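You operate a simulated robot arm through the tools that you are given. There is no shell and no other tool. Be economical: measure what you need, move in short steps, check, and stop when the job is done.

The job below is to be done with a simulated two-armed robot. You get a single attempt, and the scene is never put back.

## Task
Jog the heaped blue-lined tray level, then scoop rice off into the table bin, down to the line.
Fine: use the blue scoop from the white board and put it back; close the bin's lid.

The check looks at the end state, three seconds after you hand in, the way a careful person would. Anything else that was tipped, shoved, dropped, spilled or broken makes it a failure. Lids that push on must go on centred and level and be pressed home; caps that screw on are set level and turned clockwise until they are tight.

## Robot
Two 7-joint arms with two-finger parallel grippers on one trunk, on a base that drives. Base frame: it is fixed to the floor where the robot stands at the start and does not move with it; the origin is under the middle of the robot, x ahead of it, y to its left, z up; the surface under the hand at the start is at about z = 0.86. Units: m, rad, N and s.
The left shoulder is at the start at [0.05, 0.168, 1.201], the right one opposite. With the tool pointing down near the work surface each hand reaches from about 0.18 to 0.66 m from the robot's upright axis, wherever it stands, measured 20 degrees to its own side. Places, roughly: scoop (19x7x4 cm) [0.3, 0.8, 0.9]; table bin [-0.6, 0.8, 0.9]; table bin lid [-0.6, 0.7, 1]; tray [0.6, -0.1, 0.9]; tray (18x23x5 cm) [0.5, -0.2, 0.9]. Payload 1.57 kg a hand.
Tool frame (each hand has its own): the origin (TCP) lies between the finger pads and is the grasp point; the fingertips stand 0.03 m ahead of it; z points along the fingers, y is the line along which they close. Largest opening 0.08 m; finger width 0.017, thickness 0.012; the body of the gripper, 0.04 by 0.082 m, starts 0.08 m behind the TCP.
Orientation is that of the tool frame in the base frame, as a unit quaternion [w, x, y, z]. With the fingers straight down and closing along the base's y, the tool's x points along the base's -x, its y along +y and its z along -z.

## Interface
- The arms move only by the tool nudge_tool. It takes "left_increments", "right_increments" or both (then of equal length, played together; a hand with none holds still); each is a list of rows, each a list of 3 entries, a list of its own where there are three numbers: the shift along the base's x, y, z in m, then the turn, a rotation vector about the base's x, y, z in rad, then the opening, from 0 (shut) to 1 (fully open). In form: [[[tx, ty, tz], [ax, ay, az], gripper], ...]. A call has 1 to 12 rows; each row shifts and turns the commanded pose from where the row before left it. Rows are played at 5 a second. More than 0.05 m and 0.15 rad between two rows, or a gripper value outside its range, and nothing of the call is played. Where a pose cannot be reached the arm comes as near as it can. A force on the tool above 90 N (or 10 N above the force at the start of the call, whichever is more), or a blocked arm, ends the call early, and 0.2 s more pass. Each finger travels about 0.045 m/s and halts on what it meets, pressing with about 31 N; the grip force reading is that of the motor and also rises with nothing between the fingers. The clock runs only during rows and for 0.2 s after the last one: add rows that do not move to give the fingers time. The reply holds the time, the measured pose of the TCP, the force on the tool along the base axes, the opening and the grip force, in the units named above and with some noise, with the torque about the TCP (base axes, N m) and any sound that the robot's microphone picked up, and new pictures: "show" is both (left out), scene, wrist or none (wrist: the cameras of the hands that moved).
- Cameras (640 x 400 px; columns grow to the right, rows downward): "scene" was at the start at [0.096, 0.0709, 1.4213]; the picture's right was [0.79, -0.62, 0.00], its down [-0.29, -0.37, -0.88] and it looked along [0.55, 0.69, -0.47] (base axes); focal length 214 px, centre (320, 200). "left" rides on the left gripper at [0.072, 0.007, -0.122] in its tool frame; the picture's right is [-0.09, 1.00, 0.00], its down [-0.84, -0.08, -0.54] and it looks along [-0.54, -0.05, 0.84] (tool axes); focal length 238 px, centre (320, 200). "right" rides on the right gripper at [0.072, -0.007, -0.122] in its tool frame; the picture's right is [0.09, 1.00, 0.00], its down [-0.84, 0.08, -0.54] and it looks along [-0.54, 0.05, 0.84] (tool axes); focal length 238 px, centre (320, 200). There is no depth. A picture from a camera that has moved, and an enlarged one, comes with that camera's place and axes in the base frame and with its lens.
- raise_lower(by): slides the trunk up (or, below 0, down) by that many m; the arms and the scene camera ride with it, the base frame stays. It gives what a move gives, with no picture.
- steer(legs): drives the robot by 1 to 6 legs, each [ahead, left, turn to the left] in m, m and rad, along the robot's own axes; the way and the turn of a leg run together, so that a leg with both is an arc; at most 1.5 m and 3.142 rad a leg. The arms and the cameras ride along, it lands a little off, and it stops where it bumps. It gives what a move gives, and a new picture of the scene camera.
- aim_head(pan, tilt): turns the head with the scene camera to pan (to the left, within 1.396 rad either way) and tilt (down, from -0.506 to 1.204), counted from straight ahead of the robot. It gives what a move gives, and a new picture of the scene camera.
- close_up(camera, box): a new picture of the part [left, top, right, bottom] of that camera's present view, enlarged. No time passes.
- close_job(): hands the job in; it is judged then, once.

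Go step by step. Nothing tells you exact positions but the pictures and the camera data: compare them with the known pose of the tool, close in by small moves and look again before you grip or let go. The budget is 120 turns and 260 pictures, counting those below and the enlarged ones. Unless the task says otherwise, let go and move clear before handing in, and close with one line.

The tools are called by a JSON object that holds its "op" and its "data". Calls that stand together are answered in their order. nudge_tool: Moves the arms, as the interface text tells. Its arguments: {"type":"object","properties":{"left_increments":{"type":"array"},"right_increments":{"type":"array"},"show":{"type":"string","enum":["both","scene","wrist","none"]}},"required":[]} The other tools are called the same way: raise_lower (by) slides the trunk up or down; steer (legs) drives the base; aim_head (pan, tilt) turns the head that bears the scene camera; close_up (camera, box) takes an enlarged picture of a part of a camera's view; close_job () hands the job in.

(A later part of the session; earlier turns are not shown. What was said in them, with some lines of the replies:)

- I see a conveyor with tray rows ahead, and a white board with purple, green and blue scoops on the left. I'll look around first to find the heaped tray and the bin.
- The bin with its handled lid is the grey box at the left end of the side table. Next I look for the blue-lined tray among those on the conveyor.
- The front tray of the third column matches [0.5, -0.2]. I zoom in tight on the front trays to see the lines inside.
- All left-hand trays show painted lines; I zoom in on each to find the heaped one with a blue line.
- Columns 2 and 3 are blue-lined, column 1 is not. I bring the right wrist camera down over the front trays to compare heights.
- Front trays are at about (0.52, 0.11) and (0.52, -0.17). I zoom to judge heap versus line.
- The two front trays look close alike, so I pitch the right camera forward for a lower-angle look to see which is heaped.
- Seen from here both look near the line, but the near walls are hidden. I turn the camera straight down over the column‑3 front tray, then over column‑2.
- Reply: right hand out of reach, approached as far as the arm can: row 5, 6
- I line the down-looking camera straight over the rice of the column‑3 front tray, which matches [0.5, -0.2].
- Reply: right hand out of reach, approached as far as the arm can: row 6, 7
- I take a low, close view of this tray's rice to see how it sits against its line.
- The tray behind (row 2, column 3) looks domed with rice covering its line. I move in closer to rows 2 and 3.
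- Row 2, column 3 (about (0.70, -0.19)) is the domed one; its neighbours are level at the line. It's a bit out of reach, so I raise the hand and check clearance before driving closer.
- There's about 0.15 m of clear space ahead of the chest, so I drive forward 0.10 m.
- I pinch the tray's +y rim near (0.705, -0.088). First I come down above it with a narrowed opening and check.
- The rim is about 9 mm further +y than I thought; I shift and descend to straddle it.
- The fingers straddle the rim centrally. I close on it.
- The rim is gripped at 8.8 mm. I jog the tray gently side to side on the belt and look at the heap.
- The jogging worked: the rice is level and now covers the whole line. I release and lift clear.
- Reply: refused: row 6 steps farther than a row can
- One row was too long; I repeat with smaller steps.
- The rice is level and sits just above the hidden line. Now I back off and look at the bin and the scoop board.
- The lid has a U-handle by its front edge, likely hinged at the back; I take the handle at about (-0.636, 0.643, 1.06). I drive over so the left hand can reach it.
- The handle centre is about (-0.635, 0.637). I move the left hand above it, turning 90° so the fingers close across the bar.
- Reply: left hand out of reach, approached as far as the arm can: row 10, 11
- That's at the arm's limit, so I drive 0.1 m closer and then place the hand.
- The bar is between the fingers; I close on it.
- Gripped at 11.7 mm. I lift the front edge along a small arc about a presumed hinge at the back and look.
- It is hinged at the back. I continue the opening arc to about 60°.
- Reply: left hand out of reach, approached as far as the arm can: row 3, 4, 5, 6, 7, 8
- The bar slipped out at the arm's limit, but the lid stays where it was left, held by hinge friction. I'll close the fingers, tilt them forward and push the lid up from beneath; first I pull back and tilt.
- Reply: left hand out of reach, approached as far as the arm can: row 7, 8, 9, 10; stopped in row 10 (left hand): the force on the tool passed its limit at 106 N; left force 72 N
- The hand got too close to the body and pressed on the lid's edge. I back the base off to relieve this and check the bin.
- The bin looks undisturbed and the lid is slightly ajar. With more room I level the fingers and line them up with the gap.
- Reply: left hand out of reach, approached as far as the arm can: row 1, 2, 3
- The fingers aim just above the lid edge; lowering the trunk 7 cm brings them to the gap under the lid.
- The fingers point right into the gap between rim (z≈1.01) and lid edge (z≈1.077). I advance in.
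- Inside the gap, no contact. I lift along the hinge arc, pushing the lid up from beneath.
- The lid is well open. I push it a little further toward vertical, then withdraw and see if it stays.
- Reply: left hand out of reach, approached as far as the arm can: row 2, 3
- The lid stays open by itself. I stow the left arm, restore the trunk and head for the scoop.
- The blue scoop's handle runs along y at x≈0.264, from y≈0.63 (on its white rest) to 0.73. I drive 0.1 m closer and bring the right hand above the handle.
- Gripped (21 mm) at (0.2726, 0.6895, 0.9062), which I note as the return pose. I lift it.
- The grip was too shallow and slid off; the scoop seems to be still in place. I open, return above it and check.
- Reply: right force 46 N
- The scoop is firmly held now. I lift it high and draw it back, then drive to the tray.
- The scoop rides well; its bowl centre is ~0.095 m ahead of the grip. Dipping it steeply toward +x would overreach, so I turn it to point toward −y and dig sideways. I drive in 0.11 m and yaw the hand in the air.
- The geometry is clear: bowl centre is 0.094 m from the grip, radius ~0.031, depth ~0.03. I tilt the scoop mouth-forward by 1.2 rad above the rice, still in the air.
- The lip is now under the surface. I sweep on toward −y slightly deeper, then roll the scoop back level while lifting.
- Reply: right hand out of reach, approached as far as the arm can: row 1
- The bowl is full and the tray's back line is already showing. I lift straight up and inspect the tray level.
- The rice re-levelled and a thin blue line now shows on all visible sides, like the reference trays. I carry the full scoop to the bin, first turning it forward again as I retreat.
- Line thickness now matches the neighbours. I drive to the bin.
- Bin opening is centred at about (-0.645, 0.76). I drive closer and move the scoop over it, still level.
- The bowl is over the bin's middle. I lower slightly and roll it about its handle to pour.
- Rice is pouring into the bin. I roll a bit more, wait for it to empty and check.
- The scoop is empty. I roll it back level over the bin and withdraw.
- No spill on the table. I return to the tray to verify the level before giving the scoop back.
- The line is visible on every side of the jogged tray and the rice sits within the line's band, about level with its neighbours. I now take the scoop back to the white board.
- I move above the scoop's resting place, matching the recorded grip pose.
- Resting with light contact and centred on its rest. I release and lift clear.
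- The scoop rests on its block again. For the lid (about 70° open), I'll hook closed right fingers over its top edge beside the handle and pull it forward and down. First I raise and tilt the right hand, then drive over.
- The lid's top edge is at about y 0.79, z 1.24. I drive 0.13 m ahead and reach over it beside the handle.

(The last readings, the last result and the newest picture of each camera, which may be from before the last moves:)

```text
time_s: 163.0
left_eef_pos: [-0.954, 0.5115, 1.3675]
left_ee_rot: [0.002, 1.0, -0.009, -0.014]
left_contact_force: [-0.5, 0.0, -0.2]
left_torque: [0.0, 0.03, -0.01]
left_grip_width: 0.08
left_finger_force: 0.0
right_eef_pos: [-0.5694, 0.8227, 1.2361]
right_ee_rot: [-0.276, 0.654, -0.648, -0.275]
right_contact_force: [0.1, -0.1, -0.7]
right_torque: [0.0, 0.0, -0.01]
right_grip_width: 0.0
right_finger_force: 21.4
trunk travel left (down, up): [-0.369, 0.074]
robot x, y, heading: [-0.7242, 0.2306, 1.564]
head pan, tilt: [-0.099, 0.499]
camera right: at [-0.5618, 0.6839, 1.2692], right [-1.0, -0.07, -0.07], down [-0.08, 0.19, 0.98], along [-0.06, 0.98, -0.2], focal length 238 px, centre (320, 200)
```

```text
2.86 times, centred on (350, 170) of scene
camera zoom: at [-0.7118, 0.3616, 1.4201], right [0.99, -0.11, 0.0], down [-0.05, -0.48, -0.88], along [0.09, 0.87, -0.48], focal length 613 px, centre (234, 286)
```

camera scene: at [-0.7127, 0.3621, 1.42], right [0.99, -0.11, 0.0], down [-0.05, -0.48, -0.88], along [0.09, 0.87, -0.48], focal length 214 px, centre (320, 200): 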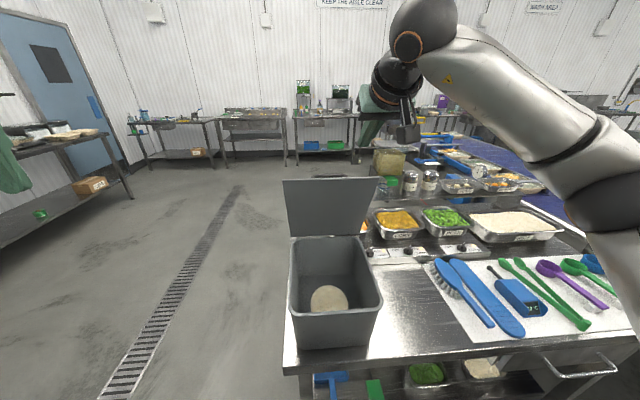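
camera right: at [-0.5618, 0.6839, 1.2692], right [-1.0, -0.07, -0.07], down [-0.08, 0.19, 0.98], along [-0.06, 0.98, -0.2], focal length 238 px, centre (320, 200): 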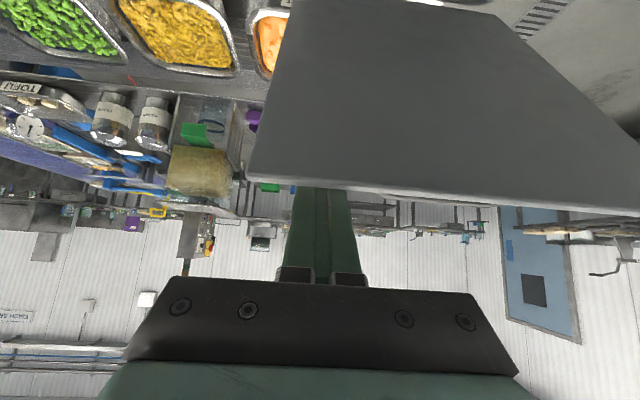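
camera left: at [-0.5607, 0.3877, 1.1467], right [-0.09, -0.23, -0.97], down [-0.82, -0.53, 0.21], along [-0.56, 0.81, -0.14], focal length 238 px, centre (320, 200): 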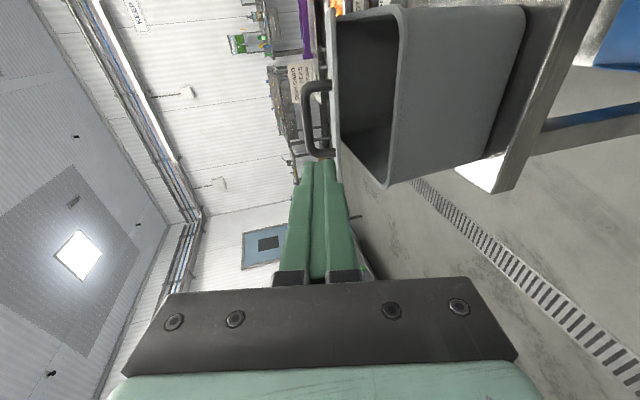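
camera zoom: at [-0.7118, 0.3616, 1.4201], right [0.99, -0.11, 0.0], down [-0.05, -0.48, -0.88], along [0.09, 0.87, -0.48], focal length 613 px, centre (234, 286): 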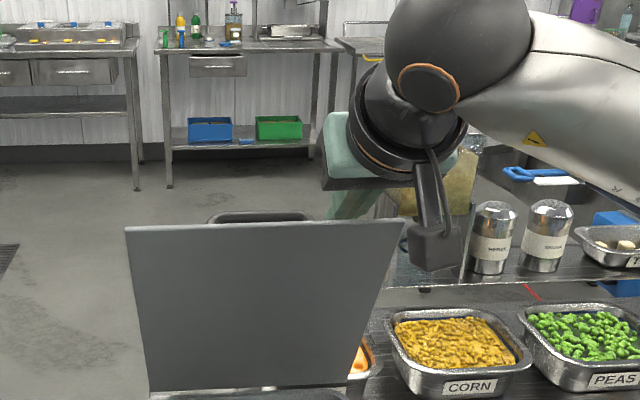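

The fingertips are hooked behind the lid's edge. I pull it forward and down along its arc.

{"op": "nudge_tool", "data": {"right_increments": [[[0, -0.02, -0.005], [0, 0, 0], 0], [[0, -0.025, -0.007], [0, 0, 0], 0], [[0, -0.025, -0.009], [0, 0, 0], 0], [[0, -0.024, -0.012], [0, 0, 0], 0], [[0, -0.022, -0.015], [0, 0, 0], 0]], "show": "wrist"}}

{"op": "close_up", "data": {"camera": "scene", "box": [250, 100, 450, 260]}}

```text
time_s: 164.2
left_eef_pos: [-0.9546, 0.5116, 1.3681]
left_ee_rot: [0.001, 1.0, -0.008, -0.014]
left_contact_force: [0.5, 0.7, 0.0]
left_torque: [-0.01, -0.02, -0.02]
left_grip_width: 0.0799
left_finger_force: 0.0
right_eef_pos: [-0.5684, 0.7054, 1.1885]
right_ee_rot: [-0.276, 0.654, -0.649, -0.275]
right_contact_force: [0.2, 0.1, 0.1]
right_torque: [0.0, -0.02, 0.01]
right_grip_width: 0.0
right_finger_force: 21.7
trunk travel left (down, up): [-0.369, 0.074]
robot x, y, heading: [-0.718, 0.2348, 1.567]
head pan, tilt: [-0.099, 0.499]
camera right: at [-0.5614, 0.5673, 1.2212], right [-0.99, -0.07, -0.07], down [-0.08, 0.19, 0.98], along [-0.06, 0.98, -0.2], focal length 238 px, centre (320, 200)
```

right: 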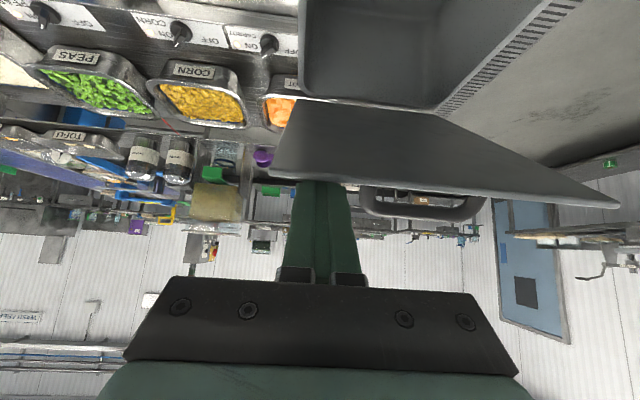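

```text
2.50 times, centred on (350, 180) of scene
camera zoom: at [-0.712, 0.3613, 1.4201], right [0.99, -0.11, 0.0], down [-0.05, -0.48, -0.88], along [0.09, 0.87, -0.48], focal length 536 px, centre (245, 250)
```

zoom: 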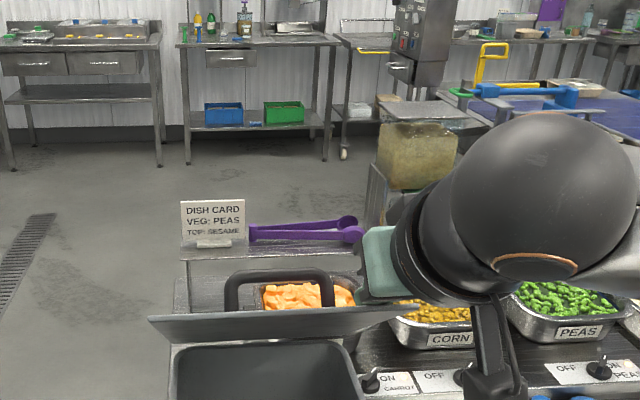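

The lid is about halfway down. I press on with the fingertips along the arc until it is shut.

{"op": "nudge_tool", "data": {"right_increments": [[[0, -0.014, -0.016], [0, 0, 0], 0], [[0, -0.013, -0.016], [0, 0, 0], 0], [[0, -0.01, -0.018], [0, 0, 0], 0], [[0, -0.01, -0.018], [0, 0, 0], 0], [[0, -0.006, -0.019], [0, 0, 0], 0], [[0, -0.006, -0.02], [0, 0, 0], 0], [[0, -0.003, -0.015], [0, 0, 0], 0]], "show": "wrist"}}

{"op": "close_up", "data": {"camera": "scene", "box": [250, 140, 450, 300]}}

```text
time_s: 165.8
left_eef_pos: [-0.9548, 0.5113, 1.3686]
left_ee_rot: [0.002, 1.0, -0.009, -0.014]
left_contact_force: [-0.3, -0.7, -0.5]
left_torque: [0.0, -0.02, 0.04]
left_grip_width: 0.0798
left_finger_force: 0.1
right_eef_pos: [-0.5695, 0.6435, 1.0649]
right_ee_rot: [-0.276, 0.654, -0.648, -0.276]
right_contact_force: [0.3, -0.3, 0.5]
right_torque: [-0.02, -0.01, 0.0]
right_grip_width: 0.0001
right_finger_force: 21.0
trunk travel left (down, up): [-0.369, 0.074]
robot x, y, heading: [-0.7197, 0.2343, 1.566]
head pan, tilt: [-0.099, 0.499]
camera right: at [-0.5617, 0.5057, 1.0992], right [-0.99, -0.07, -0.07], down [-0.08, 0.19, 0.98], along [-0.06, 0.98, -0.2], focal length 238 px, centre (320, 200)
```

right: 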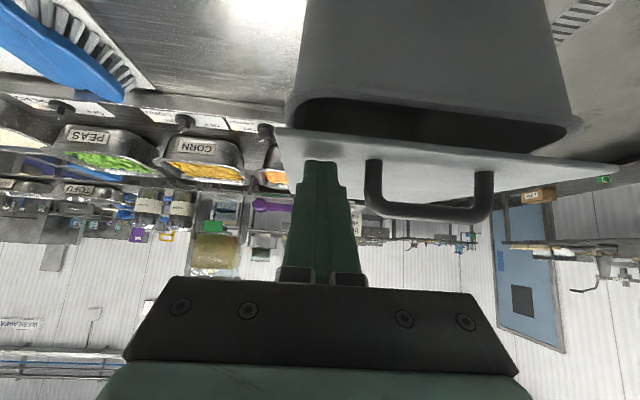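

```text
2.50 times, centred on (350, 220) of scene
camera zoom: at [-0.7121, 0.3616, 1.4201], right [0.99, -0.11, 0.0], down [-0.05, -0.48, -0.88], along [0.09, 0.87, -0.48], focal length 536 px, centre (245, 150)
```

zoom: 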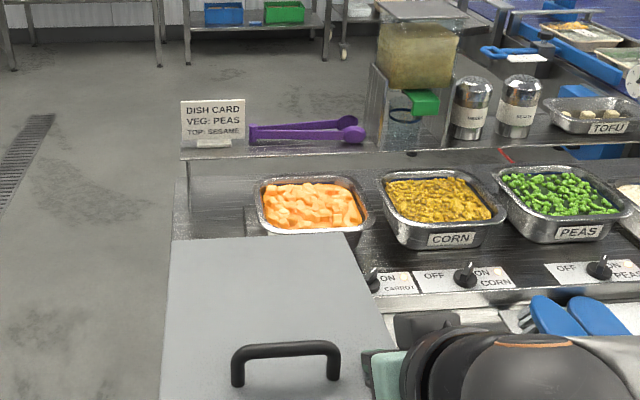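

A small gap remains at the front; I press down gently until it's home.

{"op": "nudge_tool", "data": {"right_increments": [[[0, 0, -0.008], [0, 0, 0], 0], [[0, 0, -0.008], [0, 0, 0], 0], [[0, 0, -0.006], [0, 0, 0], 0], [[0, 0, -0.006], [0, 0, 0], 0]], "show": "wrist"}}

```text
time_s: 166.8
left_eef_pos: [-0.9551, 0.5077, 1.3703]
left_ee_rot: [0.0, 1.0, -0.008, -0.014]
left_contact_force: [0.8, -0.1, 0.8]
left_torque: [-0.02, 0.02, 0.01]
left_grip_width: 0.0799
left_finger_force: 0.1
right_eef_pos: [-0.5692, 0.644, 1.0441]
right_ee_rot: [-0.28, 0.652, -0.646, -0.282]
right_contact_force: [5.2, -5.9, 30.5]
right_torque: [0.33, -0.13, 0.29]
right_grip_width: 0.0
right_finger_force: 21.6
trunk travel left (down, up): [-0.369, 0.074]
robot x, y, heading: [-0.7246, 0.2317, 1.564]
head pan, tilt: [-0.099, 0.499]
camera right: at [-0.562, 0.5052, 1.0748], right [-1.0, -0.07, -0.07], down [-0.08, 0.18, 0.98], along [-0.06, 0.98, -0.18], focal length 238 px, centre (320, 200)
```

right: 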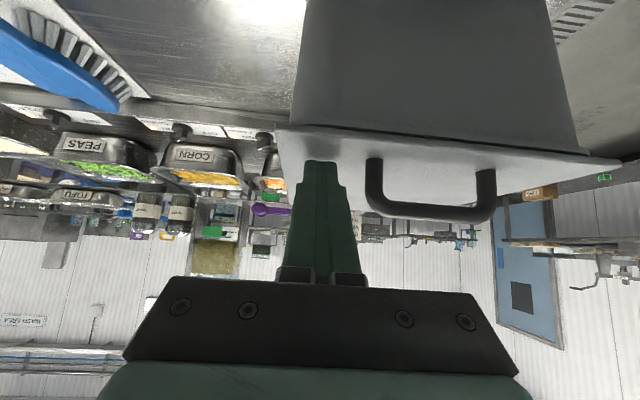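

Closed firmly (30 N resistance, no gap). I lift the hand clear, back the robot off and take a final look.

{"op": "nudge_tool", "data": {"right_increments": [[[0, 0, 0.02], [0, 0, 0], 0], [[0, 0, 0.04], [0, 0, 0], 0], [[0, 0, 0.04], [0, 0, 0], 0], [[0.01, -0.03, 0.03], [0, 0, 0], 0], [[0.01, -0.04, 0.02], [0, 0, 0], 0], [[0.01, -0.04, 0.02], [0, 0, 0], 0]], "show": "none"}}

{"op": "steer", "data": {"legs": [[-0.18, 0, 0]]}}

{"op": "close_up", "data": {"camera": "scene", "box": [240, 140, 440, 300]}}

```text
time_s: 168.2
left_eef_pos: [-0.9544, 0.5088, 1.3688]
left_ee_rot: [0.001, 1.0, -0.008, -0.015]
left_contact_force: [-0.6, -0.2, 1.1]
left_torque: [0.0, -0.03, -0.01]
left_grip_width: 0.0801
left_finger_force: 0.1
right_eef_pos: [-0.5462, 0.5486, 1.2285]
right_ee_rot: [-0.275, 0.654, -0.649, -0.274]
right_contact_force: [-1.0, -0.1, 0.5]
right_torque: [0.04, 0.01, -0.01]
right_grip_width: 0.0
right_finger_force: 21.3
right hand out of reach, approached as far as the arm can: row 5, 6
trunk travel left (down, up): [-0.369, 0.074]
robot x, y, heading: [-0.7203, 0.2324, 1.565]
head pan, tilt: [-0.099, 0.499]
```

```text
time_s: 169.7
left_eef_pos: [-0.9563, 0.3305, 1.3684]
left_ee_rot: [0.001, 1.0, -0.008, -0.014]
left_contact_force: [-0.1, -0.9, -0.7]
left_torque: [0.05, 0.0, 0.03]
left_grip_width: 0.0801
left_finger_force: 0.0
right_eef_pos: [-0.5475, 0.3704, 1.2272]
right_ee_rot: [-0.276, 0.654, -0.648, -0.274]
right_contact_force: [0.2, 0.0, -0.7]
right_torque: [0.0, 0.02, -0.01]
right_grip_width: 0.0001
right_finger_force: 21.6
trunk travel left (down, up): [-0.369, 0.074]
robot x, y, heading: [-0.723, 0.0525, 1.568]
head pan, tilt: [-0.099, 0.499]
camera scene: at [-0.7136, 0.1808, 1.4202], right [0.99, -0.1, 0.0], down [-0.05, -0.48, -0.88], along [0.09, 0.87, -0.48], focal length 214 px, centre (320, 200)
```

scene: 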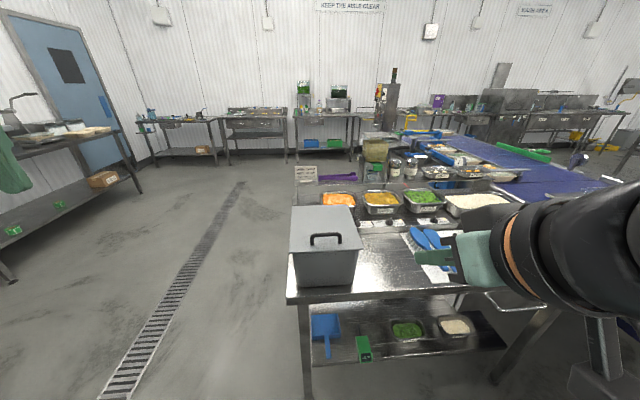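

```text
2.50 times, centred on (340, 220) of scene
camera zoom: at [-0.7136, 0.1808, 1.4202], right [0.99, -0.1, 0.0], down [-0.05, -0.48, -0.88], along [0.09, 0.87, -0.48], focal length 536 px, centre (270, 150)
```

zoom: 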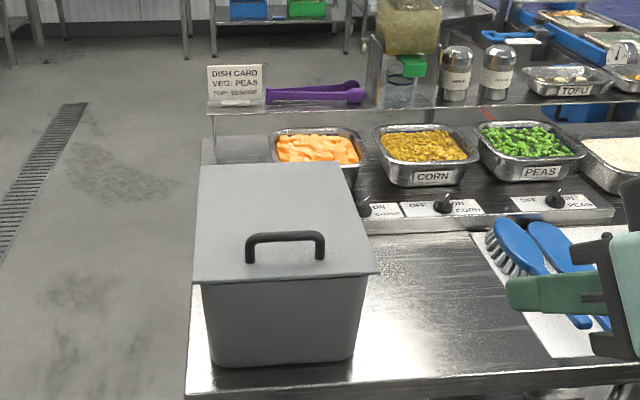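

The lid is shut and level, the scoop is back on its rest on the white board, both hands are clear, and I saw no spilled rice on the table. I'm handing in.

{"op": "close_job", "data": {}}

```text
The job is handed in.
```

I jogged the heaped tray level, then took one scoop of rice off into the table bin. The blue line now shows on every side I could see, with the rice about 1 mm higher than in the neighbouring trays. The blue scoop is back on the white board and the bin's lid is closed.
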